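You operate a simulated robot arm through the tools that you are given. There is no shell and no other tool. Be economical: measure what you need, move in short steps, check, and stop when the job is done.

The job below is to be done with a simulated robot arm. You get a single attempt, and the scene is never put back.

TASK
Lock off unit one and rub the oil off the brake drum's top.
Fine: open the blue guard once it is locked, use the green-backed felt pad, shut the guard, put the pad back; leave it locked. Set down upright: green-backed felt pad. Where these are worked on the way, their far stop is far enough and under half their travel is too little: blue drum guard. What is to be rubbed or washed off counts as gone when no trace of it is left.

Only the result counts: the job must be done as asked and must still hold three seconds after the hand-in. Knocking over, shifting, dropping, spilling or breaking anything else fails it.

THE ROBOT
A 6-joint arm with a two-finger parallel gripper on a trunk, on a base that drives. Base frame: it is fixed to the floor where the robot stands at the start and does not move with it; the origin is under the middle of the robot, x ahead of it, y to its left, z up. Readings come in mm, rad, newtons and seconds.
With the tool pointing down near the work surface it reaches from about 100 to 740 mm from the robot's upright axis, wherever it stands. Its first joint turns from -2.897 to 2.897 rad. Places, roughly: black brake lock [500, 800, 700]; blue drum guard [600, 1000, 800]; brake drum [600, 1000, 700]; brake handwheel [600, 800, 800]; green-backed felt pad [-1500, 1250, 750]; motor isolator [2400, 1400, 900]; motor lock [2400, 1400, 900]; numbering unit isolator [500, -4000, 900]; numbering unit lock [500, -3900, 900]; unit one isolator [500, 0, 900]; unit one lock [500, 100, 900]; unit three isolator [500, -2200, 900]; unit three lock [500, -2100, 900]; unit two isolator [500, -1100, 900]; unit two lock [500, -1000, 900]. Payload 3.91 kg.
The TCP is the grasp point between the finger pads, 30 mm short of the fingertips. In the tool frame z runs along the fingers and y along their closing line. Largest opening 110 mm; finger width 20, thickness 10; the body of the gripper, 48 by 112 mm, starts 55 mm behind the TCP.
Orientation is that of the tool frame in the base frame, as [roll, pitch, yaw] about the fixed x, y, z axes, in that order (R = Rz(yaw) Ry(pitch) Rx(roll)). With the fingers straight down and closing along the base's y, the tool's x points along the base's -x, its y along +y and its z along -z.

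THE INTERFACE
- The arm moves only by the tool step_arm. Its arguments are lists of equal length, an entry for each row: "hand": the opening, from 0 (shut) to 1 (fully open); "xyz": the shift along the tool's x, y, z in mm, a list of three; "rotation": the turn, a rotation vector about the tool's x, y, z in rad, a list of three. In form: {"hand": [hand, ...], "xyz": [[dx, dy, dz], ...], "rotation": [[rx, ry, rz], ...]}. A call has 1 to 10 rows; each row shifts and turns the commanded pose from where the row before left it, along the tool's axes as they then stand. A row lasts 0.2 s, in which the tool goes at most 50 mm and 0.15 rad; a call with a longer step from one row to the next is refused whole, and so is a gripper value outside its range. A pose out of reach is approached as far as the arm can. The call stops where the force on the tool passes 90 N (or 10 N more than at its start, if that is more) or the arm is blocked; 0.2 s more then pass. The fingers move at their own pace (about 45 mm/s each) and stop on an object; they squeeze with about 32 N. The grip force told is the motor's: it shows also when the fingers shut on nothing. Time passes only in rows, and 0.2 s behind the last, so rows that do not move let the fingers close. It gives the time, the measured TCP pose, the force on the tool (base axes), the opening and the grip force at its end, in the units of the frame above (readings bear some noise), with the torque about the TCP (base axes, N m) and any sound that the robot's microphone picked up.
- Cameras (640 x 400 px; columns grow to the right, rows downward): "scene" is now at [6.9, 184.4, 1473.8]; the picture's right is [0.42, -0.91, 0.00], its down [-0.72, -0.33, -0.61] and it looks along [0.55, 0.26, -0.79] (base axes); focal length 270 px, centre (320, 200). "wrist" rides on the gripper at [71, 22, -107] in the tool frame; the picture's right is [-0.29, 0.96, 0.00], its down [-0.76, -0.23, -0.61] and it looks along [-0.58, -0.18, 0.79] (tool axes); focal length 243 px, centre (320, 200). There is no depth. A picture from a camera that has moved, and an enlarged one, comes with that camera's place and axes in the base frame and with its lens.
- snapshot(camera): a new picture of that camera. It takes no simulated time.
- raise_lower(by): slides the trunk up (or, below 0, down) by that many mm; the arm and the scene camera ride with it, the base frame stays. It gives what a move gives, with no picture.
- steer(legs): drives the robot by 1 to 6 legs, each [ahead, left, turn to the left] in mm, mm and rad, along the robot's own axes; the way and the turn of a leg run together, so that a leg with both is an arc; at most 1500 mm and 3.142 rad a leg. The arm and the cameras ride along, it lands a little off, and it stops where it bumps. It gives what a move gives.
- turn_head(pan, tilt): turns the head with the scene camera to pan (to the left, within 1.501 rad either way) and tilt (down, from -0.506 to 1.204), counted from straight ahead of the robot. It gives what a move gives.
- enlarge(camera, box): a new picture of the part [left, top, right, bottom] of that camera's present view, enlarged. It takes no simulated time.
- close_job(): hands the job in; it is judged then, once.

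Work in short steps. Places have to be worked out from the pictures, the camera data and where the tool is seen: move nearer, look again, correct. Check each grasp and each placing, and mend what went wrong. You have 120 turns and 90 pictures in all, those below and enlarged ones among them. Open the gripper and draw the arm clear of the work before you hand the job in, unless the task says otherwise; then end with one line.

The tools are called as name(argument=value, ...) on one line, values as JSON. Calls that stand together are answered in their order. step_arm: Moves the arm, as the interface text tells. Its arguments: {"type":"object","properties":{"hand":{"type":"array"},"xyz":{"type":"array"},"rotation":{"type":"array"}},"required":["hand","xyz","rotation"]} The other tools are called the same way: raise_lower (by) slides the trunk up or down; steer (legs) drives the base; turn_head (pan, tilt) turns the head that bears the scene camera; snapshot (camera) takes a picture; enlarge (camera, box) takes an enlarged picture of a part of a camera's view; close_job () hands the job in.

At the start:

```text
t: 0.0
position: [325.0, 219.8, 1151.1]
orientation: [-3.141, -0.001, 3.14]
wrist_force: [0.1, -0.3, -0.2]
wrist_torque: [0.01, 0.01, -0.01]
opening: 110.0
gripper_force: 0.0
trunk travel left (down, up): [-450.0, 140.0]
robot x, y, heading: [3.0, -0.9, -0.0]
head pan, tilt: [0.433, 0.915]
```

scene: 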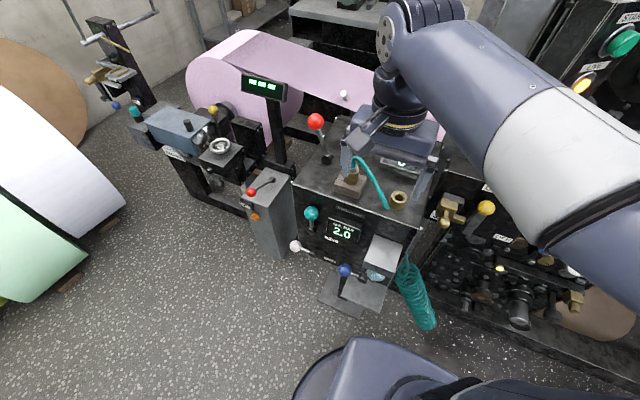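
wrist: 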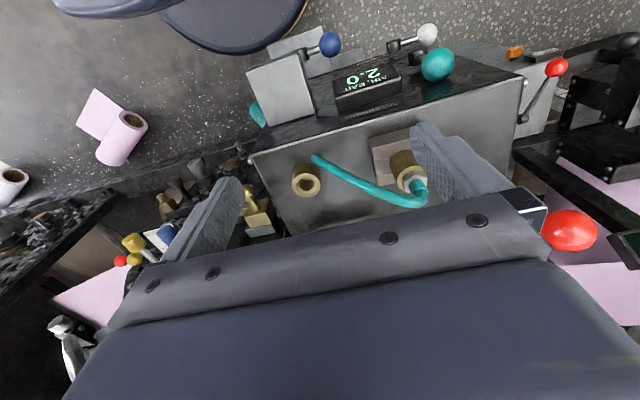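

I start by looking toward unit one's isolator and lock, roughly straight ahead/right of the robot.

turn_head(pan=0.1, tilt=0.75)

snapshot(camera="scene")

```text
t: 0.8
position: [324.6, 218.9, 1151.3]
orientation: [-3.141, 0.001, -3.14]
wrist_force: [0.1, -0.3, 0.0]
wrist_torque: [0.0, 0.0, 0.02]
opening: 110.1
gripper_force: 0.2
trunk travel left (down, up): [-450.0, 140.0]
robot x, y, heading: [0.3, -1.5, 0.003]
head pan, tilt: [0.099, 0.75]
```

```text
87 pictures are left
camera scene: at [21.5, 161.4, 1486.7], right [0.1, -0.99, 0.0], down [-0.68, -0.07, -0.73], along [0.73, 0.07, -0.68], focal length 270 px, centre (320, 200)
```

scene: 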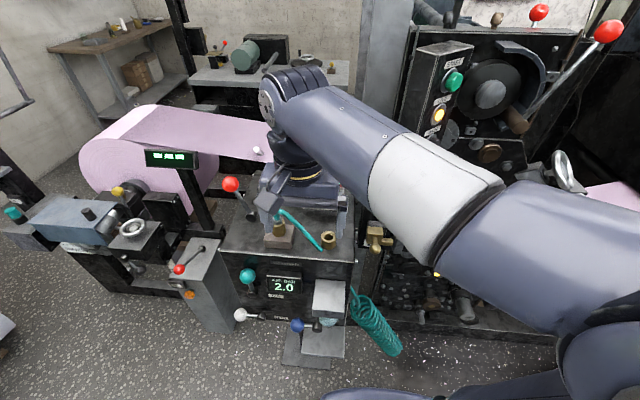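

The arm hides unit one's panel. I retract the arm and swing it left to expose it.

step_arm(hand=[1, 1, 1, 1, 1, 1, 1, 1], xyz=[[0, 0, -40], [0, 0, -40], [20, 40, 0], [20, 40, 0], [20, 40, 0], [20, 40, 0], [20, 40, 0], [20, 40, 0]], rotation=[[0, 0, 0], [0, 0, 0], [0, 0, 0], [0, 0, 0], [0, 0, 0], [0, 0, 0], [0, 0, 0], [0, 0, 0]])

turn_head(pan=-0.2, tilt=0.75)

snapshot(camera="scene")

```text
t: 2.6
position: [203.1, 460.3, 1230.7]
orientation: [3.141, 0.001, 3.141]
wrist_force: [-0.5, -0.5, 0.6]
wrist_torque: [0.0, -0.05, -0.01]
opening: 109.9
gripper_force: 0.1
trunk travel left (down, up): [-450.0, 140.0]
robot x, y, heading: [3.6, 1.1, -0.002]
head pan, tilt: [0.099, 0.75]
```

```text
t: 3.4
position: [204.3, 459.3, 1229.7]
orientation: [-3.141, -0.001, 3.14]
wrist_force: [-0.5, 0.0, 0.1]
wrist_torque: [0.0, 0.0, -0.02]
opening: 110.2
gripper_force: 0.0
trunk travel left (down, up): [-450.0, 140.0]
robot x, y, heading: [-1.1, 2.1, -0.002]
head pan, tilt: [-0.201, 0.75]
```

```text
86 pictures are left
camera scene: at [20.2, 136.7, 1486.7], right [-0.2, -0.98, 0.0], down [-0.67, 0.14, -0.73], along [0.72, -0.15, -0.68], focal length 270 px, centre (320, 200)
```

scene: 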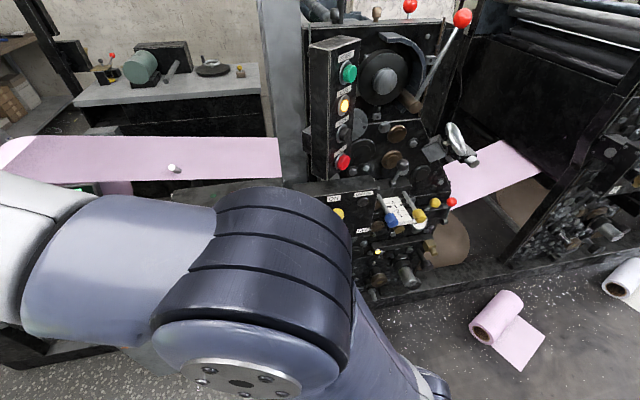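

The yellow handle near (340,215) should be unit one's isolator area. I enlarge it.

enlarge(camera="scene", box=[290, 130, 490, 255])

```text
3.20 times, centred on (390, 192) of scene
camera zoom: at [20.2, 136.7, 1486.7], right [-0.2, -0.98, 0.0], down [-0.67, 0.14, -0.73], along [0.72, -0.15, -0.68], focal length 865 px, centre (96, 224)
```

zoom: 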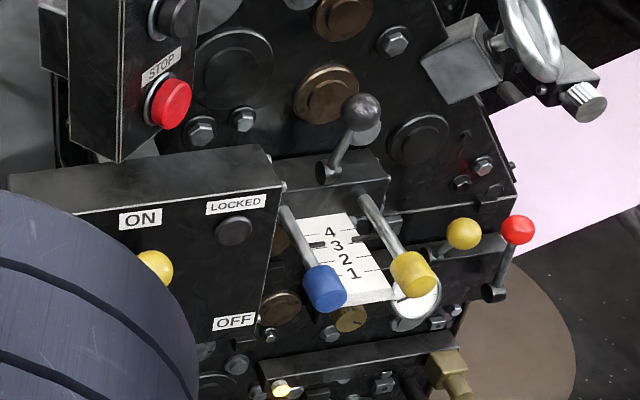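

I'll use the wrist camera to look at the isolator: move the TCP to about (230, 0, 1230).

step_arm(hand=[1, 1, 1, 1, 1, 1, 1, 1, 1, 1], xyz=[[-8, -44, 0], [-8, -44, 0], [-8, -44, 0], [-8, -44, 0], [-8, -44, 0], [0, -44, 0], [0, -44, 0], [0, -44, 0], [0, -44, 0], [0, -44, 0]], rotation=[[0, 0, 0], [0, 0, 0], [0, 0, 0], [0, 0, 0], [0, 0, 0], [0, 0, 0], [0, 0, 0], [0, 0, 0], [0, 0, 0], [0, 0, 0]])

snapshot(camera="wrist")

snapshot(camera="scene")

```text
t: 5.6
position: [243.2, 18.2, 1232.4]
orientation: [-3.141, -0.002, -3.141]
wrist_force: [-0.5, 0.1, -0.5]
wrist_torque: [0.01, 0.02, 0.02]
opening: 110.1
gripper_force: 0.1
trunk travel left (down, up): [-450.0, 140.0]
robot x, y, heading: [-2.9, 0.8, -0.003]
head pan, tilt: [-0.201, 0.75]
```

```text
84 pictures are left
camera wrist: at [171.9, 40.2, 1338.8], right [0.29, 0.96, 0.0], down [0.76, -0.23, 0.61], along [0.58, -0.18, -0.79], focal length 243 px, centre (320, 200)
```

wrist: 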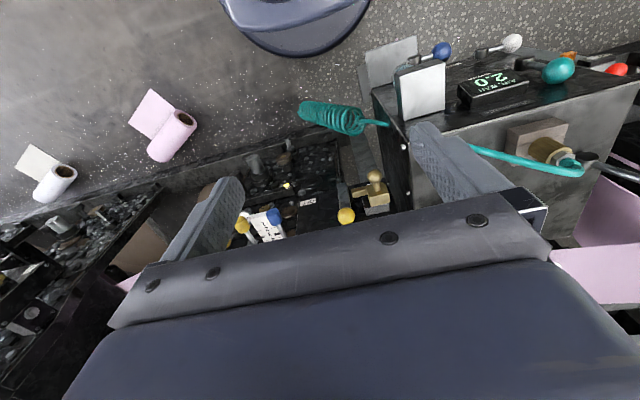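

```text
83 pictures are left
camera scene: at [20.3, 136.6, 1486.7], right [-0.2, -0.98, 0.0], down [-0.67, 0.14, -0.73], along [0.72, -0.15, -0.68], focal length 270 px, centre (320, 200)
```

scene: 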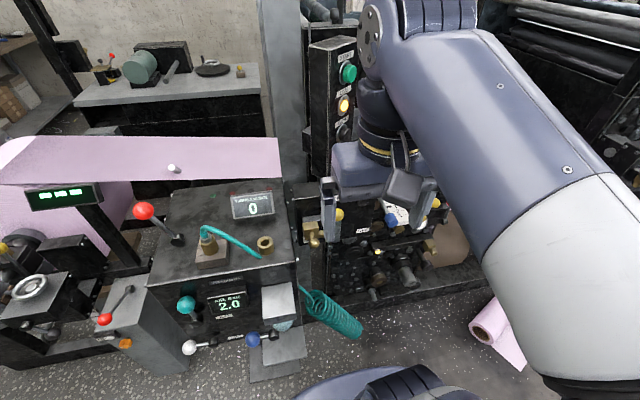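

The brass lock is left of the yellow isolator knob. I swing the arm further right to get a clear scene view of the panel.

step_arm(hand=[1, 1, 1, 1, 1, 1, 1, 1, 1, 1], xyz=[[0, -44, 0], [0, -44, 0], [0, -44, 0], [0, -44, 0], [0, -44, 0], [0, -44, 0], [0, -44, 0], [0, -44, 0], [0, 0, 0], [0, 0, 0]], rotation=[[0, 0, 0], [0, 0, 0], [0, 0, 0], [0, 0, 0], [0, 0, 0], [0, 0, 0], [0, 0, 0], [0, 0, 0], [0, 0, 0], [0, 0, 0]])

enlarge(camera="scene", box=[270, 160, 430, 260])

```text
t: 7.8
position: [245.5, -333.0, 1231.0]
orientation: [3.14, 0.002, -3.14]
wrist_force: [-0.1, 0.2, -0.2]
wrist_torque: [-0.02, 0.04, -0.02]
opening: 109.7
gripper_force: 0.1
trunk travel left (down, up): [-450.0, 140.0]
robot x, y, heading: [2.0, 0.7, -0.003]
head pan, tilt: [-0.201, 0.75]
```

```text
4.00 times, centred on (350, 210) of scene
camera zoom: at [20.1, 136.7, 1486.7], right [-0.2, -0.98, 0.0], down [-0.67, 0.14, -0.73], along [0.72, -0.15, -0.68], focal length 1082 px, centre (200, 160)
```

zoom: 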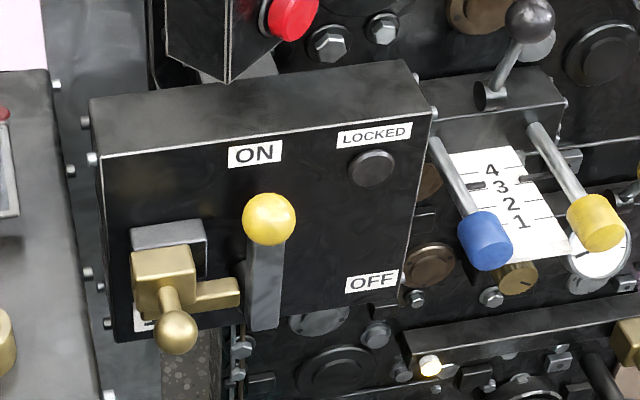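

Now I see it clearly: yellow lever at ON, brass sliding lock at left with a tongue, LOCKED lamp dark. I'll turn the hand 180° about its axis (so the camera ends above when the fingers point ahead), then tip it forward.

step_arm(hand=[1, 1, 1, 1, 1, 1, 1, 1, 1, 1], xyz=[[0, 0, 0], [0, 0, 0], [0, 0, 0], [0, 0, 0], [0, 0, 0], [0, 0, 0], [0, 0, 0], [0, 0, 0], [0, 0, 0], [0, 0, 0]], rotation=[[0, 0, 0.15], [0, 0, 0.15], [0, 0, 0.15], [0, 0, 0.15], [0, 0, 0.15], [0, 0, 0.15], [0, 0, 0.15], [0, 0, 0.15], [0, 0, 0.15], [0, 0, 0.15]])

step_arm(hand=[1, 1, 1, 1, 1, 1, 1, 1, 1, 1], xyz=[[0, 0, 0], [0, 0, 0], [0, 0, 0], [0, 0, 0], [0, 0, 0], [0, 0, 0], [0, 0, 0], [0, 0, 0], [0, 0, 0], [0, 0, 0]], rotation=[[0, 0, 0.15], [0, 0, 0.15], [0, 0, 0.15], [0, 0, 0.15], [0, 0, 0.15], [0, 0, 0.15], [0, 0, 0.15], [0, 0, 0.15], [0, 0, 0.15], [0, 0, 0.15]])

```text
t: 10.0
position: [245.0, -333.0, 1230.7]
orientation: [-3.14, 0.001, 1.64]
wrist_force: [-0.2, -0.2, 0.8]
wrist_torque: [0.01, 0.01, -0.05]
opening: 110.2
gripper_force: 0.0
trunk travel left (down, up): [-450.0, 140.0]
robot x, y, heading: [0.9, 1.7, 0.0]
head pan, tilt: [-0.201, 0.75]
```

```text
t: 12.2
position: [243.3, -333.1, 1231.0]
orientation: [-3.141, -0.001, 0.142]
wrist_force: [-0.4, 0.3, 0.2]
wrist_torque: [0.03, 0.03, -0.03]
opening: 110.1
gripper_force: 0.0
trunk travel left (down, up): [-450.0, 140.0]
robot x, y, heading: [-0.3, -2.4, -0.007]
head pan, tilt: [-0.201, 0.75]
```

Now shift back to y≈0, x≈330, and finish the yaw.

step_arm(hand=[1, 1, 1, 1, 1, 1, 1, 1, 1, 1], xyz=[[0, 0, 0], [0, -40, 0], [0, -40, 0], [0, -40, 0], [0, -40, 0], [10, -40, 0], [10, -40, 0], [10, -40, 0], [10, -40, 0], [10, -20, 0]], rotation=[[0, 0, 0.142], [0, 0, 0], [0, 0, 0], [0, 0, 0], [0, 0, 0], [0, 0, 0], [0, 0, 0], [0, 0, 0], [0, 0, 0], [0, 0, 0]])

step_arm(hand=[1, 1, 1, 1, 1, 1, 1, 1, 1, 1], xyz=[[0, 0, 0], [0, 0, 0], [0, 0, 0], [0, 0, 0], [0, 0, 0], [0, 0, 0], [0, 0, 0], [0, 0, 0], [0, 0, 0], [0, 0, 0]], rotation=[[0, 0.15, 0], [0, 0.15, 0], [0, 0.15, 0], [0, 0.15, 0], [0, 0.15, 0], [0, 0.15, 0], [0, 0, 0], [0, 0, 0], [0, 0, 0], [0, 0, 0]])

snapshot(camera="wrist")

```text
t: 14.4
position: [289.9, -29.0, 1231.3]
orientation: [-3.14, 0.001, 0.004]
wrist_force: [0.2, 0.4, 0.3]
wrist_torque: [-0.01, 0.03, 0.0]
opening: 110.1
gripper_force: 0.1
out of reach, approached as far as the arm can: row 9, 10
trunk travel left (down, up): [-450.0, 140.0]
robot x, y, heading: [-0.0, 3.9, 0.001]
head pan, tilt: [-0.201, 0.75]
```

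```text
t: 15.8
position: [324.5, -38.7, 1183.6]
orientation: [-3.066, -0.645, -0.043]
wrist_force: [0.5, -1.0, -0.6]
wrist_torque: [0.0, -0.01, 0.01]
opening: 110.3
gripper_force: 0.1
trunk travel left (down, up): [-450.0, 140.0]
robot x, y, heading: [2.1, 1.8, 0.003]
head pan, tilt: [-0.201, 0.75]
stopped in row 6: the arm was blocked; the commanded pose is now the measured one
```

```text
81 pictures are left
camera wrist: at [316.5, -68.4, 1311.0], right [-0.23, -0.94, -0.23], down [-0.97, 0.23, 0.04], along [0.01, 0.24, -0.97], focal length 243 px, centre (320, 200)
```

wrist: 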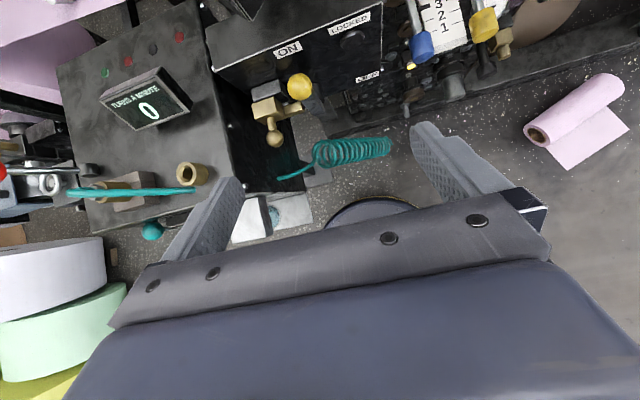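

The knob triangulates to about (470, 0, 1005) and the brass lock knob to (427, 66, 961); the panel face is at x≈505. This hand yaw runs into joint limits, so I undo it and use the original yaw, tipping the other way.

step_arm(hand=[1, 1, 1, 1, 1, 1, 1, 1, 1, 1], xyz=[[0, 0, 0], [0, 0, 0], [0, 0, 0], [0, 0, 0], [0, 0, 0], [0, 30, 0], [0, 40, 0], [0, 40, 0], [0, 40, 0], [0, 40, 0]], rotation=[[0, -0.13, 0], [0, -0.13, 0], [0, -0.13, 0], [0, -0.13, 0], [0, -0.13, 0], [0, 0, -0.1], [0, 0, 0], [0, 0, 0], [0, 0, 0], [0, 0, 0]])

step_arm(hand=[1, 1, 1, 1, 1, 1, 1, 1, 1, 1], xyz=[[0, 0, 0], [0, 0, 0], [0, 0, 0], [0, 0, 0], [0, 0, 0], [0, 0, 0], [0, 0, 0], [0, 0, 0], [0, 0, 0], [0, 0, 0]], rotation=[[0, 0, -0.15], [0, 0, -0.15], [0, 0, -0.15], [0, 0, -0.15], [0, 0, -0.15], [0, 0, -0.15], [0, 0, -0.15], [0, 0, -0.15], [0, 0, -0.15], [0, 0, -0.15]])

step_arm(hand=[1, 1, 1, 1, 1, 1, 1, 1, 1, 1], xyz=[[0, 0, 0], [0, 0, 0], [0, 0, 0], [0, 0, 0], [0, 0, 0], [0, 0, 0], [0, 0, 0], [0, 0, 0], [0, 0, 0], [0, 0, 0]], rotation=[[0, 0, -0.15], [0, 0, -0.15], [0, 0, -0.15], [0, 0, -0.15], [0, 0, -0.15], [0, 0, -0.15], [0, 0, -0.15], [0, 0, -0.15], [0, 0, -0.15], [0, 0, -0.15]])

```text
t: 18.0
position: [339.1, -227.9, 1176.2]
orientation: [-3.082, -0.009, 0.103]
wrist_force: [0.1, 0.2, 0.4]
wrist_torque: [0.0, -0.02, 0.0]
opening: 110.4
gripper_force: 0.0
trunk travel left (down, up): [-450.0, 140.0]
robot x, y, heading: [-1.1, 4.3, 0.001]
head pan, tilt: [-0.201, 0.75]
```

```text
t: 20.2
position: [339.9, -228.2, 1175.6]
orientation: [3.139, -0.06, 1.604]
wrist_force: [-1.1, -0.4, -0.7]
wrist_torque: [-0.02, 0.0, 0.02]
opening: 109.9
gripper_force: 0.1
trunk travel left (down, up): [-450.0, 140.0]
robot x, y, heading: [-1.2, 1.5, -0.004]
head pan, tilt: [-0.201, 0.75]
```

```text
t: 22.4
position: [340.4, -227.6, 1176.4]
orientation: [3.08, -0.003, 3.104]
wrist_force: [0.3, 0.3, -0.4]
wrist_torque: [0.02, 0.0, -0.01]
opening: 110.1
gripper_force: 0.0
trunk travel left (down, up): [-450.0, 140.0]
robot x, y, heading: [2.6, 2.5, 0.005]
head pan, tilt: [-0.201, 0.75]
```

Back the robot up 150 mm for room, square up the hand and tip it forward.

steer(legs=[[-150, 0, 0]])

step_arm(hand=[1, 1, 1, 1, 1, 1, 1, 1, 1, 1], xyz=[[0, 40, 0], [0, 40, 0], [0, 40, 0], [0, 40, 0], [0, 0, 0], [0, 0, 0], [0, 0, 0], [0, 0, 0], [0, 0, 0], [0, 0, 0]], rotation=[[-0.062, 0, -0.037], [0, 0, 0], [0, 0, 0], [0, 0, 0], [0, -0.15, 0], [0, -0.15, 0], [0, -0.15, 0], [0, -0.15, 0], [0, -0.15, 0], [0, -0.15, 0]])

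step_arm(hand=[1, 1, 1, 1, 1, 1], xyz=[[0, 0, 0], [0, 0, 0], [0, 0, 0], [0, 0, 0], [0, 0, 0], [0, 0, 0]], rotation=[[0, -0.15, 0], [0, -0.15, 0], [0, -0.15, 0], [0, -0.15, 0], [0, 0, 0], [0, 0, 0]])

snapshot(camera="wrist")

```text
t: 23.7
position: [189.3, -226.0, 1175.3]
orientation: [3.081, -0.003, 3.103]
wrist_force: [-0.2, -1.1, -0.5]
wrist_torque: [-0.02, 0.03, 0.01]
opening: 109.9
gripper_force: 0.0
trunk travel left (down, up): [-450.0, 140.0]
robot x, y, heading: [-151.4, -0.2, -0.001]
head pan, tilt: [-0.201, 0.75]
```

```text
t: 26.1
position: [204.5, -50.1, 1175.6]
orientation: [2.905, 0.839, 3.037]
wrist_force: [-0.7, -0.2, 0.8]
wrist_torque: [-0.04, 0.01, -0.02]
opening: 109.9
gripper_force: 0.0
trunk travel left (down, up): [-450.0, 140.0]
robot x, y, heading: [-152.9, 1.0, 0.0]
head pan, tilt: [-0.201, 0.75]
stopped in row 10: the arm was blocked; the commanded pose is now the measured one
```

```text
t: 27.7
position: [210.4, -16.6, 1171.2]
orientation: [2.23, 1.358, 2.424]
wrist_force: [0.3, 0.6, 0.7]
wrist_torque: [0.04, 0.02, -0.02]
opening: 110.1
gripper_force: 0.0
trunk travel left (down, up): [-450.0, 140.0]
robot x, y, heading: [-152.4, 0.7, 0.005]
head pan, tilt: [-0.201, 0.75]
stopped in row 6: the arm was blocked; the commanded pose is now the measured one
```

```text
80 pictures are left
camera wrist: at [91.3, -8.2, 1118.4], right [-0.13, 0.89, 0.44], down [-0.43, -0.45, 0.78], along [0.89, -0.09, 0.44], focal length 243 px, centre (320, 200)
```

wrist: 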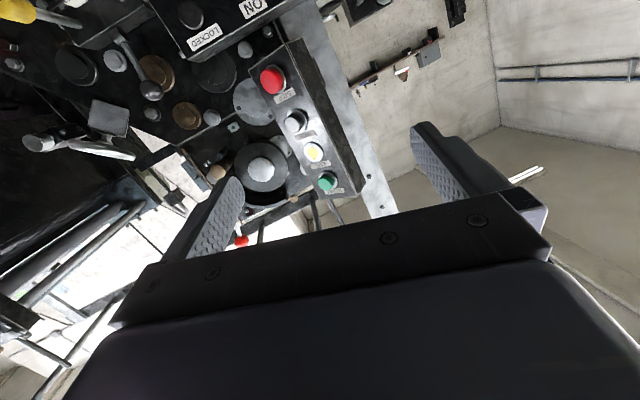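

The hand is nearly horizontal but cramped. I move it ahead 120 mm, then square it.

step_arm(hand=[1, 1, 1, 1, 1, 1, 1, 1], xyz=[[0, 0, 40], [0, 0, 40], [0, 0, 40], [0, 0, 0], [0, 0, 0], [0, 0, 0], [0, 0, 0], [0, 0, 0]], rotation=[[0, 0, 0], [0, 0, 0], [0, 0, 0], [0.07, -0.043, -0.06], [0.07, -0.043, -0.06], [0.07, -0.043, -0.06], [0, 0, 0], [0, 0, 0]])

snapshot(camera="scene")

```text
t: 29.5
position: [322.9, -35.4, 1151.7]
orientation: [-2.121, 1.538, -2.126]
wrist_force: [-0.1, -0.5, -0.7]
wrist_torque: [0.04, 0.05, 0.01]
opening: 110.0
gripper_force: 0.0
out of reach, approached as far as the arm can: row 5, 6
trunk travel left (down, up): [-450.0, 140.0]
robot x, y, heading: [-148.1, 1.5, -0.0]
head pan, tilt: [-0.201, 0.75]
```

```text
79 pictures are left
camera scene: at [-130.8, 136.5, 1486.7], right [-0.2, -0.98, 0.0], down [-0.67, 0.14, -0.73], along [0.72, -0.15, -0.68], focal length 270 px, centre (320, 200)
```

scene: 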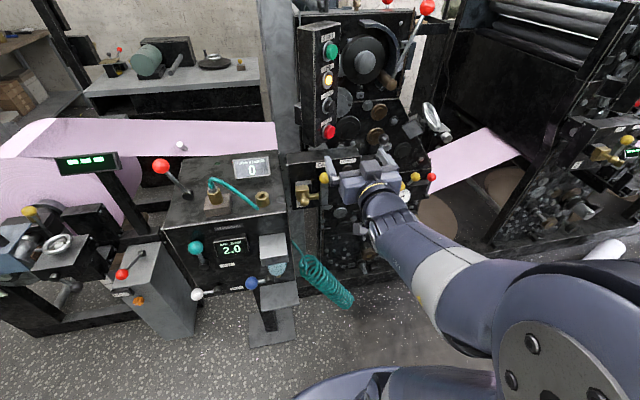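

Hand is horizontal pointing at the panel. Lower it to knob height with a narrower opening, still standing off, and look again.

step_arm(hand=[0.6, 0.6, 0.6, 0.6, 0.6, 0.6], xyz=[[35, 9, 0], [35, 9, 0], [35, 9, 0], [35, 8, 0], [7, 0, 0], [0, 0, 0]], rotation=[[0, -0.03, 0], [0, 0, 0], [0, 0, 0], [0, 0, 0], [0, 0, 0], [0, 0, 0]])

snapshot(camera="wrist")

enlarge(camera="scene", box=[240, 130, 440, 255])

```text
t: 30.9
position: [324.7, -61.2, 1051.7]
orientation: [0.607, 1.561, 0.594]
wrist_force: [-0.4, 0.2, -0.3]
wrist_torque: [0.0, 0.01, 0.03]
opening: 65.9
gripper_force: 0.1
out of reach, approached as far as the arm can: row 1, 2, 3, 4, 5
trunk travel left (down, up): [-450.0, 140.0]
robot x, y, heading: [-150.5, -1.0, 0.001]
head pan, tilt: [-0.201, 0.75]
```

```text
78 pictures are left
camera wrist: at [217.5, -36.9, 979.7], right [0.01, 0.96, 0.29], down [-0.62, -0.23, 0.75], along [0.79, -0.19, 0.59], focal length 243 px, centre (320, 200)
```

wrist: 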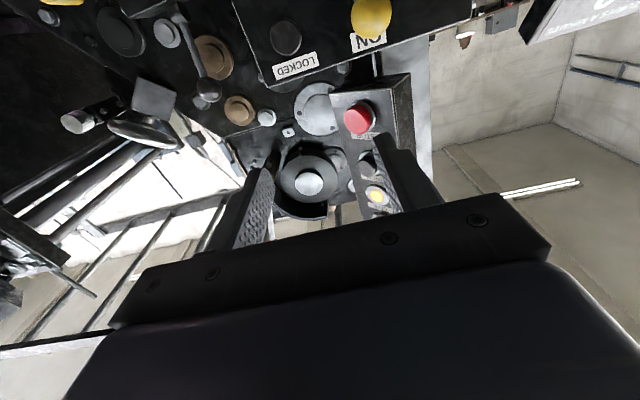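

```text
3.20 times, centred on (340, 192) of scene
camera zoom: at [-130.9, 136.5, 1486.7], right [-0.2, -0.98, 0.0], down [-0.67, 0.14, -0.73], along [0.72, -0.15, -0.68], focal length 865 px, centre (256, 224)
```

zoom: 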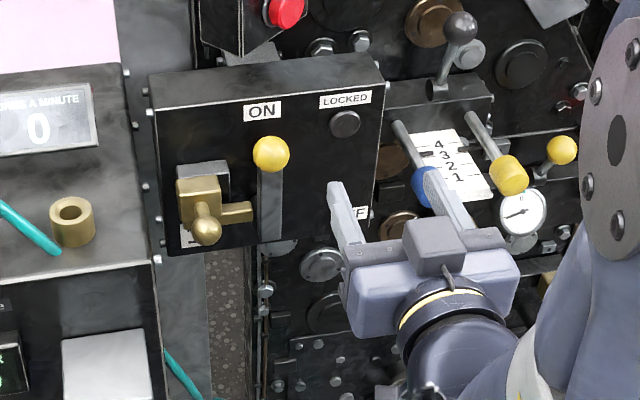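

The arm can't go further left in this posture, so I use base and trunk: shift robot left ~65 and lower trunk ~47.

raise_lower(by=-47)

steer(legs=[[0, 63, 0]])

snapshot(camera="wrist")

enlarge(camera="scene", box=[240, 130, 440, 255])

```text
t: 31.8
position: [323.7, -60.1, 1005.4]
orientation: [0.621, 1.562, 0.608]
wrist_force: [0.6, 1.2, 0.6]
wrist_torque: [-0.01, 0.01, -0.01]
opening: 65.8
gripper_force: 0.1
trunk travel left (down, up): [-403.0, 187.0]
robot x, y, heading: [-153.2, 2.3, -0.001]
head pan, tilt: [-0.201, 0.75]
```

```text
t: 32.8
position: [325.5, 2.6, 1005.0]
orientation: [0.642, 1.562, 0.628]
wrist_force: [0.4, -0.1, 0.3]
wrist_torque: [0.0, -0.04, -0.01]
opening: 66.1
gripper_force: 0.0
trunk travel left (down, up): [-403.0, 187.0]
robot x, y, heading: [-151.8, 64.4, -0.006]
head pan, tilt: [-0.201, 0.75]
```

```text
76 pictures are left
camera wrist: at [217.5, 26.2, 932.7], right [0.01, 0.96, 0.29], down [-0.62, -0.23, 0.75], along [0.79, -0.19, 0.59], focal length 243 px, centre (320, 200)
```

wrist: 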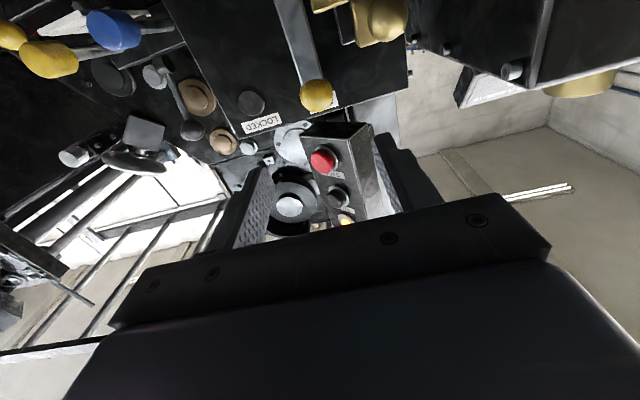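

```text
3.20 times, centred on (340, 192) of scene
camera zoom: at [-130.9, 199.6, 1439.7], right [-0.2, -0.98, 0.0], down [-0.67, 0.14, -0.73], along [0.72, -0.14, -0.68], focal length 865 px, centre (256, 224)
```

zoom: 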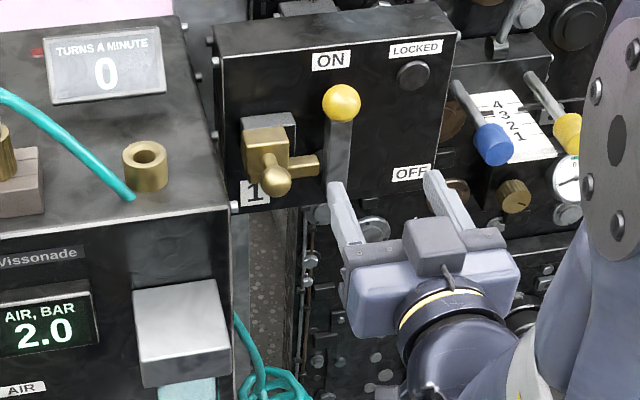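

Knob confirmed at ~(470, 3, 1000). To understand the lever pivot, I lower the trunk 90 for a look with the wrist camera.

raise_lower(by=-110)

snapshot(camera="wrist")

```text
t: 34.2
position: [324.8, 2.7, 893.9]
orientation: [0.628, 1.561, 0.615]
wrist_force: [-0.1, -0.5, -0.7]
wrist_torque: [0.02, 0.04, 0.02]
opening: 65.9
gripper_force: 0.0
trunk travel left (down, up): [-293.0, 297.0]
robot x, y, heading: [-151.3, 62.1, 0.003]
head pan, tilt: [-0.201, 0.75]
```

```text
74 pictures are left
camera wrist: at [217.5, 26.3, 822.8], right [0.01, 0.96, 0.29], down [-0.62, -0.23, 0.75], along [0.79, -0.19, 0.59], focal length 243 px, centre (320, 200)
```

wrist: 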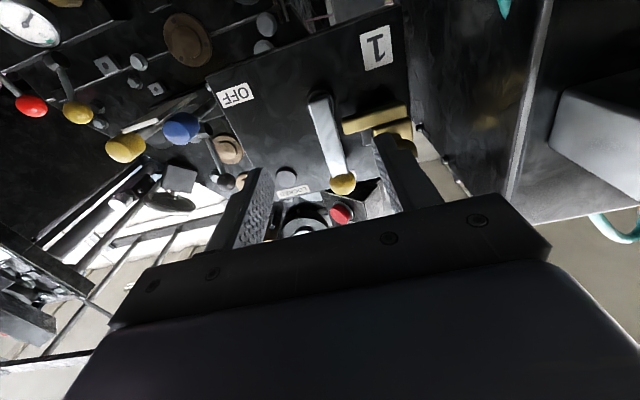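

Lever pivots at about z≈903 with ~100 mm radius; OFF is 90° to the right. I raise back and advance to the knob with the arm.

raise_lower(by=107)

step_arm(hand=[0.6, 0.6, 0.6, 0.6, 0.6], xyz=[[0, 0, 30], [0, 0, 30], [0, 0, 30], [0, 0, 20], [0, 0, 0]], rotation=[[0, 0, 0], [0, 0, 0], [0, 0, 0], [0, 0, 0], [0, 0, 0]])

snapshot(camera="wrist")

enlarge(camera="scene", box=[240, 130, 440, 255])

```text
t: 35.6
position: [324.1, 4.1, 1001.4]
orientation: [0.634, 1.564, 0.622]
wrist_force: [0.1, -0.1, 0.5]
wrist_torque: [0.01, 0.01, 0.01]
opening: 65.9
gripper_force: 0.0
trunk travel left (down, up): [-400.0, 190.0]
robot x, y, heading: [-152.4, 66.4, 0.002]
head pan, tilt: [-0.201, 0.75]
```

```text
t: 36.8
position: [430.2, -15.4, 1003.3]
orientation: [0.784, 1.564, 0.776]
wrist_force: [0.5, -0.1, -0.1]
wrist_torque: [-0.04, 0.02, -0.01]
opening: 66.1
gripper_force: 0.0
out of reach, approached as far as the arm can: row 1, 2, 3
trunk travel left (down, up): [-400.0, 190.0]
robot x, y, heading: [-150.3, 62.2, 0.001]
head pan, tilt: [-0.201, 0.75]
```

```text
73 pictures are left
camera wrist: at [323.4, 7.7, 931.0], right [0.01, 0.96, 0.29], down [-0.61, -0.23, 0.76], along [0.79, -0.19, 0.58], focal length 243 px, centre (320, 200)
```

wrist: 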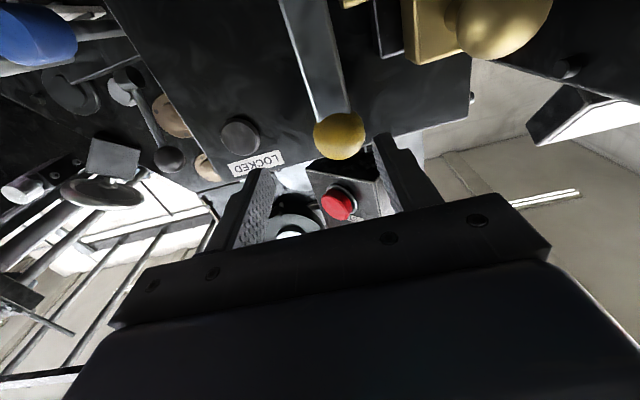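

```text
3.20 times, centred on (340, 192) of scene
camera zoom: at [-130.7, 199.7, 1436.7], right [-0.2, -0.98, 0.0], down [-0.67, 0.14, -0.73], along [0.72, -0.14, -0.68], focal length 865 px, centre (256, 224)
```

zoom: 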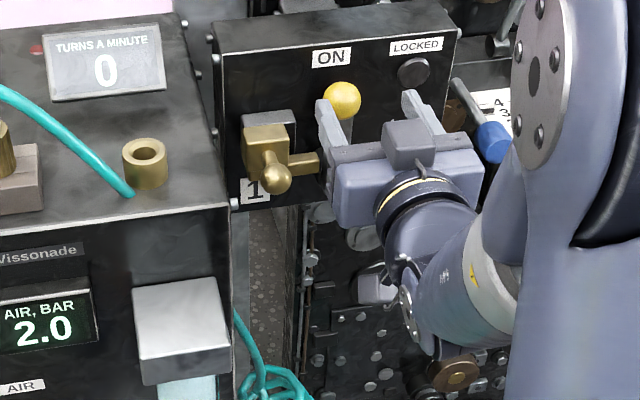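

Knob at ~(468, 0, 993); TCP at (430,-15,1003). I shift the base left 20, trunk down 9, then advance.

steer(legs=[[0, 20, 0]])

raise_lower(by=-9)

step_arm(hand=[0.6, 0.6, 0.6], xyz=[[0, 0, 20], [0, 0, 17], [0, 0, 0]], rotation=[[0, 0, 0], [0, 0, 0], [0, 0, 0]])

snapshot(camera="wrist")

```text
t: 37.6
position: [430.2, 5.0, 1004.2]
orientation: [0.736, 1.564, 0.727]
wrist_force: [0.0, -0.6, 0.1]
wrist_torque: [0.0, 0.0, 0.02]
opening: 65.9
gripper_force: 0.0
trunk travel left (down, up): [-400.0, 190.0]
robot x, y, heading: [-150.2, 84.3, 0.001]
head pan, tilt: [-0.201, 0.75]
```

```text
t: 38.2
position: [431.3, 4.6, 993.7]
orientation: [0.732, 1.565, 0.724]
wrist_force: [-0.4, -0.4, -0.2]
wrist_torque: [-0.01, -0.01, 0.02]
opening: 66.2
gripper_force: 0.0
trunk travel left (down, up): [-391.0, 199.0]
robot x, y, heading: [-152.1, 83.0, 0.003]
head pan, tilt: [-0.201, 0.75]
```

```text
t: 39.0
position: [467.8, 3.2, 994.2]
orientation: [0.909, 1.566, 0.91]
wrist_force: [0.4, -0.1, 0.3]
wrist_torque: [0.02, 0.0, -0.03]
opening: 65.7
gripper_force: 0.0
trunk travel left (down, up): [-391.0, 199.0]
robot x, y, heading: [-149.6, 83.9, 0.001]
head pan, tilt: [-0.201, 0.75]
```

```text
71 pictures are left
camera wrist: at [360.3, 25.7, 922.7], right [0.0, 0.96, 0.29], down [-0.61, -0.23, 0.76], along [0.79, -0.18, 0.58], focal length 243 px, centre (320, 200)
```

wrist: 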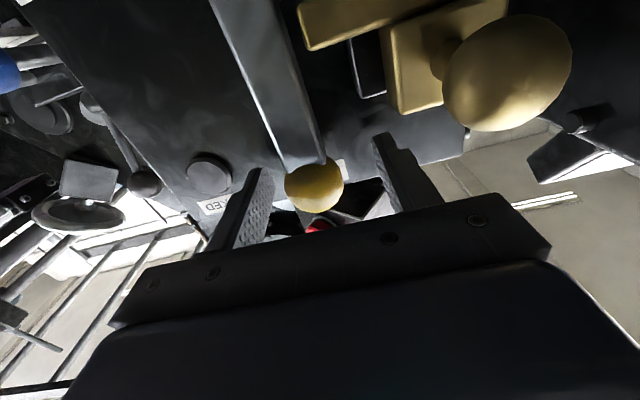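

The knob sits between the fingers; close on it.

step_arm(hand=[0.1, 0.1, 0.1, 0.1], xyz=[[0, 0, 0], [0, 0, 0], [0, 0, 0], [0, 0, 0]], rotation=[[0, 0, 0], [0, 0, 0], [0, 0, 0], [0, 0, 0]])

```text
t: 40.0
position: [467.4, 1.3, 994.2]
orientation: [0.944, 1.565, 0.941]
wrist_force: [3.1, -17.6, 1.2]
wrist_torque: [-0.39, 0.02, -0.32]
opening: 33.2
gripper_force: 45.3
trunk travel left (down, up): [-391.0, 199.0]
robot x, y, heading: [-149.2, 81.4, 0.004]
head pan, tilt: [-0.201, 0.75]
```

Gripped (33 mm). I swing the knob along its arc to the right, first 30°.

step_arm(hand=[0.1, 0.1, 0.1, 0.1, 0.1], xyz=[[0.8, -12, 0], [2.3, -11.8, 0], [3.8, -11.4, 0], [5.3, -10.7, 0], [0, 0, 0]], rotation=[[0, 0, 0], [0, 0, 0], [0, 0, 0], [0, 0, 0], [0, 0, 0]])

```text
t: 41.2
position: [467.6, -40.7, 984.1]
orientation: [0.372, 1.562, 0.367]
wrist_force: [4.5, 9.5, 16.4]
wrist_torque: [1.41, 0.04, 0.27]
opening: 33.8
gripper_force: 45.2
trunk travel left (down, up): [-391.0, 199.0]
robot x, y, heading: [-150.1, 86.1, 0.005]
head pan, tilt: [-0.201, 0.75]
```

Moving on its arc with mild forces. Continue to ~60°.

step_arm(hand=[0.1, 0.1, 0.1, 0.1, 0.1], xyz=[[6, -11.7, 0], [8.5, -10.7, 0], [10.5, -9.5, 0], [12, -8, 0], [0, 0, 0]], rotation=[[0, 0, 0], [0, 0, 0], [0, 0, 0], [0, 0, 0], [0, 0, 0]])

```text
t: 42.4
position: [465.6, -89.5, 945.1]
orientation: [1.08, 1.562, 1.059]
wrist_force: [3.9, -41.4, 13.8]
wrist_torque: [-0.51, 0.44, -0.45]
opening: 35.1
gripper_force: 24.0
trunk travel left (down, up): [-391.0, 199.0]
robot x, y, heading: [-149.7, 82.3, 0.001]
head pan, tilt: [-0.201, 0.75]
```

At about 65° with some side force (it wants to travel further). I continue to 90°.

step_arm(hand=[0.1, 0.1, 0.1, 0.1, 0.1], xyz=[[12, -7, 0], [12, -5, 0], [12, -3, 0], [8, -1, 0], [0, 0, 0]], rotation=[[0, 0, 0], [0, 0, 0], [0, 0, 0], [0, 0, 0], [0, 0, 0]])

enlarge(camera="scene", box=[240, 130, 440, 255])

snapshot(camera="wrist")

```text
t: 43.6
position: [466.5, -93.3, 919.6]
orientation: [-0.168, 1.515, -0.165]
wrist_force: [-7.0, 9.1, 85.1]
wrist_torque: [-0.21, -0.37, -0.7]
opening: 9.5
gripper_force: 0.0
trunk travel left (down, up): [-391.0, 199.0]
robot x, y, heading: [-151.3, 81.0, 0.005]
head pan, tilt: [-0.201, 0.75]
```

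```text
3.20 times, centred on (340, 192) of scene
camera zoom: at [-138.3, 223.0, 1428.1], right [-0.2, -0.98, 0.0], down [-0.66, 0.13, -0.74], along [0.72, -0.15, -0.68], focal length 865 px, centre (256, 224)
```

zoom: 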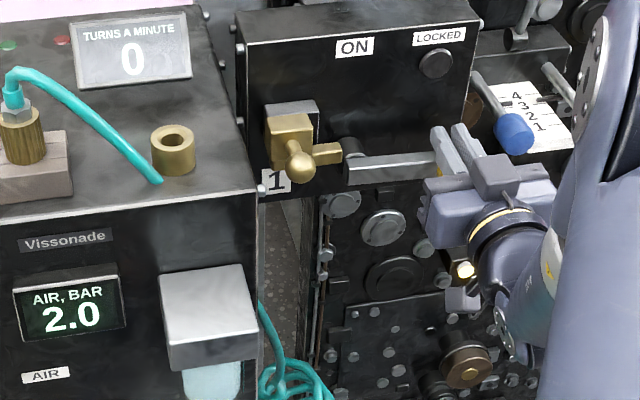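

```text
69 pictures are left
camera wrist: at [362.7, -73.0, 843.7], right [-0.02, 0.96, 0.28], down [-0.65, -0.22, 0.73], along [0.76, -0.17, 0.63], focal length 243 px, centre (320, 200)
```

wrist: 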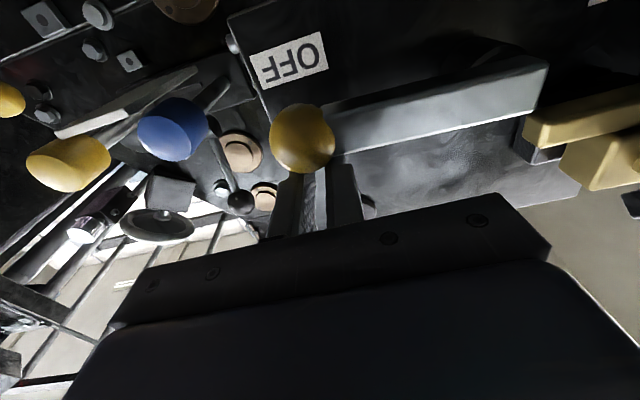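

The lever is horizontal at OFF against its stop; the fingers slipped onto the top of the knob. Back off upward, then away.

step_arm(hand=[0.1, 0.1, 0.1, 0.1, 0.1, 0.1, 0.1], xyz=[[-20, 0, 0], [-20, 0, 0], [-20, 0, 0], [0, 0, -40], [0, 0, -40], [0, 0, -40], [0, 0, 0]], rotation=[[0, 0, 0], [0, 0, 0], [0, 0, 0], [0, 0, 0], [0, 0, 0], [0, 0, 0], [0, 0, 0]])

enlarge(camera="scene", box=[240, 130, 440, 255])

```text
t: 45.2
position: [345.8, -97.1, 959.4]
orientation: [0.75, 1.563, 0.745]
wrist_force: [-0.5, -1.0, 0.6]
wrist_torque: [-0.03, 0.0, -0.01]
opening: 11.1
gripper_force: 0.1
trunk travel left (down, up): [-391.0, 199.0]
robot x, y, heading: [-151.9, 82.5, 0.005]
head pan, tilt: [-0.201, 0.75]
```

```text
3.20 times, centred on (340, 192) of scene
camera zoom: at [-131.1, 219.8, 1427.7], right [-0.2, -0.98, 0.0], down [-0.67, 0.14, -0.73], along [0.72, -0.14, -0.68], focal length 865 px, centre (256, 224)
```

zoom: 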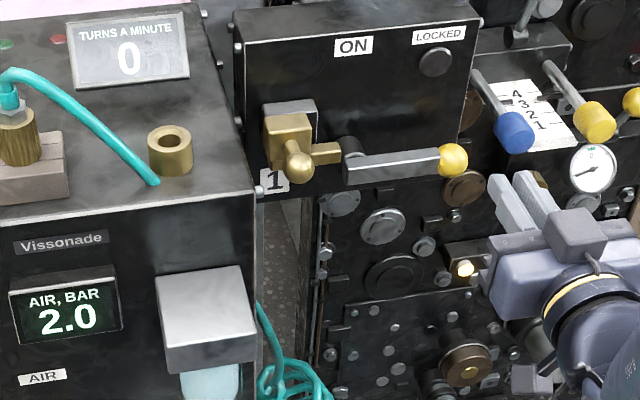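

The isolator is OFF. The brass lock knob is at about (427, 70, 960). I move the hand left in front of it (arm +100, base +60), opening ~66 mm.

step_arm(hand=[0.6, 0.6, 0.6, 0.6], xyz=[[0, 33, 0], [0, 33, 0], [0, 33, 0], [0, 0, 0]], rotation=[[0, 0, 0], [0, 0, 0], [0, 0, 0], [0, 0, 0]])

steer(legs=[[0, 60, 0]])

snapshot(camera="wrist")

snapshot(camera="scene")

```text
t: 46.2
position: [346.5, 1.9, 960.2]
orientation: [1.007, 1.561, 0.998]
wrist_force: [1.0, 0.3, 0.5]
wrist_torque: [0.02, 0.0, -0.03]
opening: 66.1
gripper_force: 0.0
trunk travel left (down, up): [-391.0, 199.0]
robot x, y, heading: [-152.6, 80.3, 0.003]
head pan, tilt: [-0.201, 0.75]
```

```text
t: 47.2
position: [346.9, 62.4, 960.6]
orientation: [1.008, 1.562, 1.004]
wrist_force: [-0.7, -0.6, 0.8]
wrist_torque: [0.02, 0.0, 0.0]
opening: 66.1
gripper_force: 0.0
trunk travel left (down, up): [-391.0, 199.0]
robot x, y, heading: [-150.7, 143.3, 0.005]
head pan, tilt: [-0.201, 0.75]
```

```text
67 pictures are left
camera wrist: at [239.4, 84.9, 888.7], right [0.0, 0.95, 0.3], down [-0.61, -0.23, 0.76], along [0.79, -0.19, 0.58], focal length 243 px, centre (320, 200)
```

wrist: 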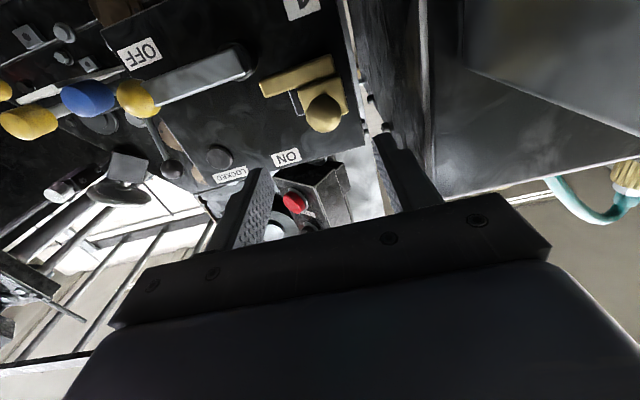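

```text
66 pictures are left
camera scene: at [-130.9, 279.6, 1427.7], right [-0.2, -0.98, 0.0], down [-0.67, 0.14, -0.73], along [0.72, -0.14, -0.68], focal length 270 px, centre (320, 200)
```

scene: 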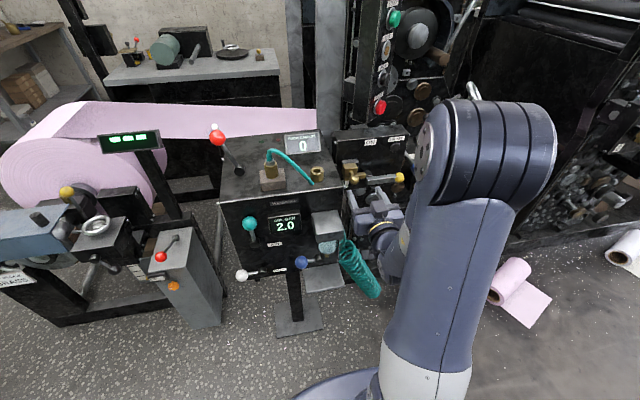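

Brass knob refined at ~(427, 68, 950). Advance to x≈412 with a small drop, staying around it with the fingers.

step_arm(hand=[0.6, 0.6, 0.6, 0.6], xyz=[[6, 1, 20], [4, 1, 20], [0, 1, 25], [0, 0, 0]], rotation=[[0, 0, 0], [0, 0, 0], [0, 0, 0], [0, 0, 0]])

snapshot(camera="wrist")

```text
t: 48.2
position: [409.5, 64.9, 950.9]
orientation: [1.204, 1.559, 1.202]
wrist_force: [-12.8, -0.2, 1.6]
wrist_torque: [0.1, 0.38, 0.73]
opening: 66.2
gripper_force: 0.1
trunk travel left (down, up): [-391.0, 199.0]
robot x, y, heading: [-155.0, 141.6, 0.003]
head pan, tilt: [-0.201, 0.75]
```

```text
65 pictures are left
camera wrist: at [302.6, 87.0, 879.5], right [0.0, 0.95, 0.3], down [-0.61, -0.24, 0.76], along [0.79, -0.18, 0.58], focal length 243 px, centre (320, 200)
```

wrist: 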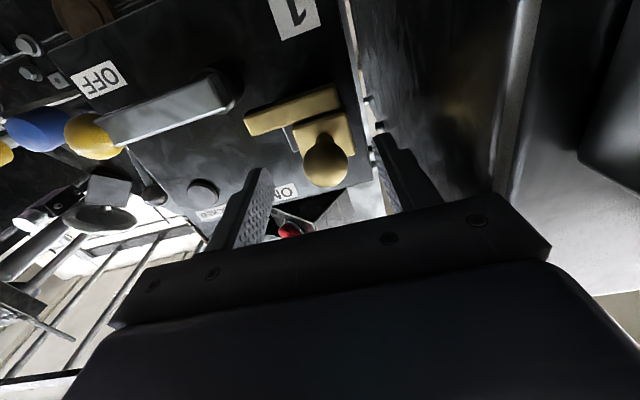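

A light contact (13 N) at the hand's left front corner, likely the neighbouring block. Back off a bit, shift right 9 mm, and advance again.

step_arm(hand=[0.6, 0.6, 0.6, 0.6], xyz=[[0, 0, -12], [0, -9, 0], [0, 0, 0], [0, 0, 14]], rotation=[[0, 0, 0], [0, 0, 0], [0, 0, 0], [0, 0, 0]])

enlarge(camera="scene", box=[240, 130, 440, 255])

```text
t: 49.2
position: [413.8, 55.3, 951.0]
orientation: [1.021, 1.562, 1.014]
wrist_force: [-0.1, 0.4, 0.3]
wrist_torque: [0.02, -0.04, -0.01]
opening: 65.8
gripper_force: 0.1
trunk travel left (down, up): [-391.0, 199.0]
robot x, y, heading: [-152.0, 145.0, -0.001]
head pan, tilt: [-0.201, 0.75]
```

```text
3.20 times, centred on (340, 192) of scene
camera zoom: at [-131.0, 279.8, 1427.7], right [-0.2, -0.98, 0.0], down [-0.67, 0.14, -0.73], along [0.72, -0.14, -0.68], focal length 865 px, centre (256, 224)
```

zoom: 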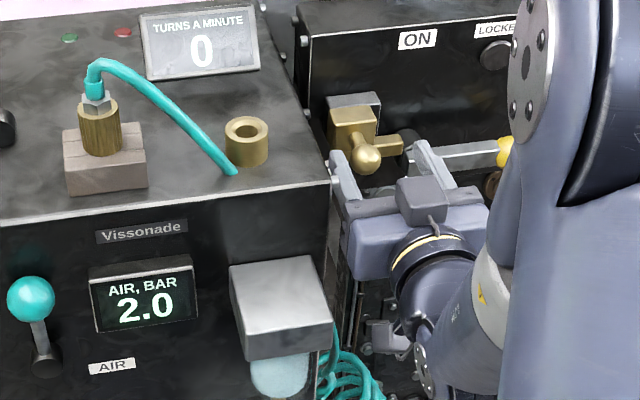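

Clear now. Push the knob to the right with the left finger in short steps.

step_arm(hand=[0.6, 0.6, 0.6, 0.6, 0.6], xyz=[[0, -8, 3], [0, -8, 3], [0, -8, 0], [0, -8, 0], [0, 0, 0]], rotation=[[0, 0, 0], [0, 0, 0], [0, 0, 0], [0, 0, 0], [0, 0, 0]])

enlarge(camera="scene", box=[240, 130, 440, 255])

```text
t: 50.4
position: [419.5, 23.8, 950.7]
orientation: [1.013, 1.562, 1.011]
wrist_force: [-1.2, 1.1, -0.5]
wrist_torque: [-0.01, 0.01, 0.02]
opening: 66.3
gripper_force: 0.3
trunk travel left (down, up): [-391.0, 199.0]
robot x, y, heading: [-152.5, 143.4, 0.004]
head pan, tilt: [-0.201, 0.75]
```

```text
3.20 times, centred on (340, 192) of scene
camera zoom: at [-130.9, 279.8, 1427.7], right [-0.2, -0.98, 0.0], down [-0.67, 0.14, -0.73], along [0.72, -0.14, -0.68], focal length 865 px, centre (256, 224)
```

zoom: 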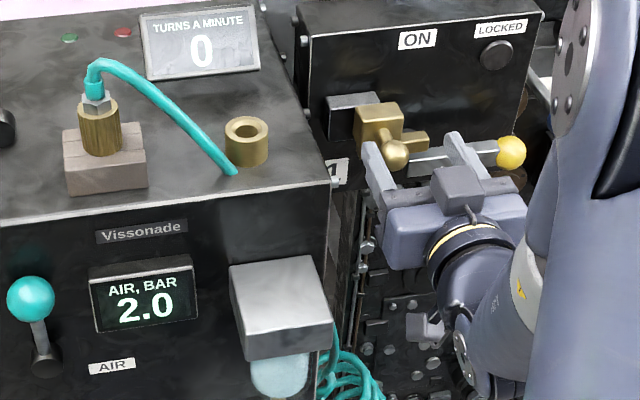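

The lock slides over the lever hub easily. Keep pushing to its stop.

step_arm(hand=[0.6, 0.6, 0.6, 0.6, 0.6, 0.6, 0.6], xyz=[[0, -7, 0], [0, -7, 0], [0, -6, 0], [0, -6, 0], [0, -5, 0], [0, -5, 0], [0, 0, 0]], rotation=[[0, 0, 0], [0, 0, 0], [0, 0, 0], [0, 0, 0], [0, 0, 0], [0, 0, 0], [0, 0, 0]])

enlarge(camera="scene", box=[240, 130, 440, 255])

```text
t: 52.0
position: [419.1, -8.7, 949.9]
orientation: [0.876, 1.566, 0.876]
wrist_force: [-1.2, 25.5, -0.8]
wrist_torque: [-0.08, -0.02, 0.4]
opening: 78.5
gripper_force: 12.4
trunk travel left (down, up): [-391.0, 199.0]
robot x, y, heading: [-152.7, 142.6, 0.003]
head pan, tilt: [-0.201, 0.75]
```

```text
3.20 times, centred on (340, 192) of scene
camera zoom: at [-131.2, 282.9, 1427.4], right [-0.2, -0.98, 0.0], down [-0.67, 0.13, -0.73], along [0.72, -0.15, -0.68], focal length 865 px, centre (256, 224)
```

zoom: 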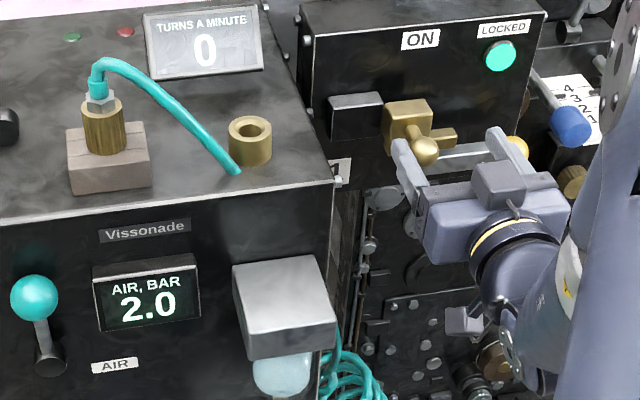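

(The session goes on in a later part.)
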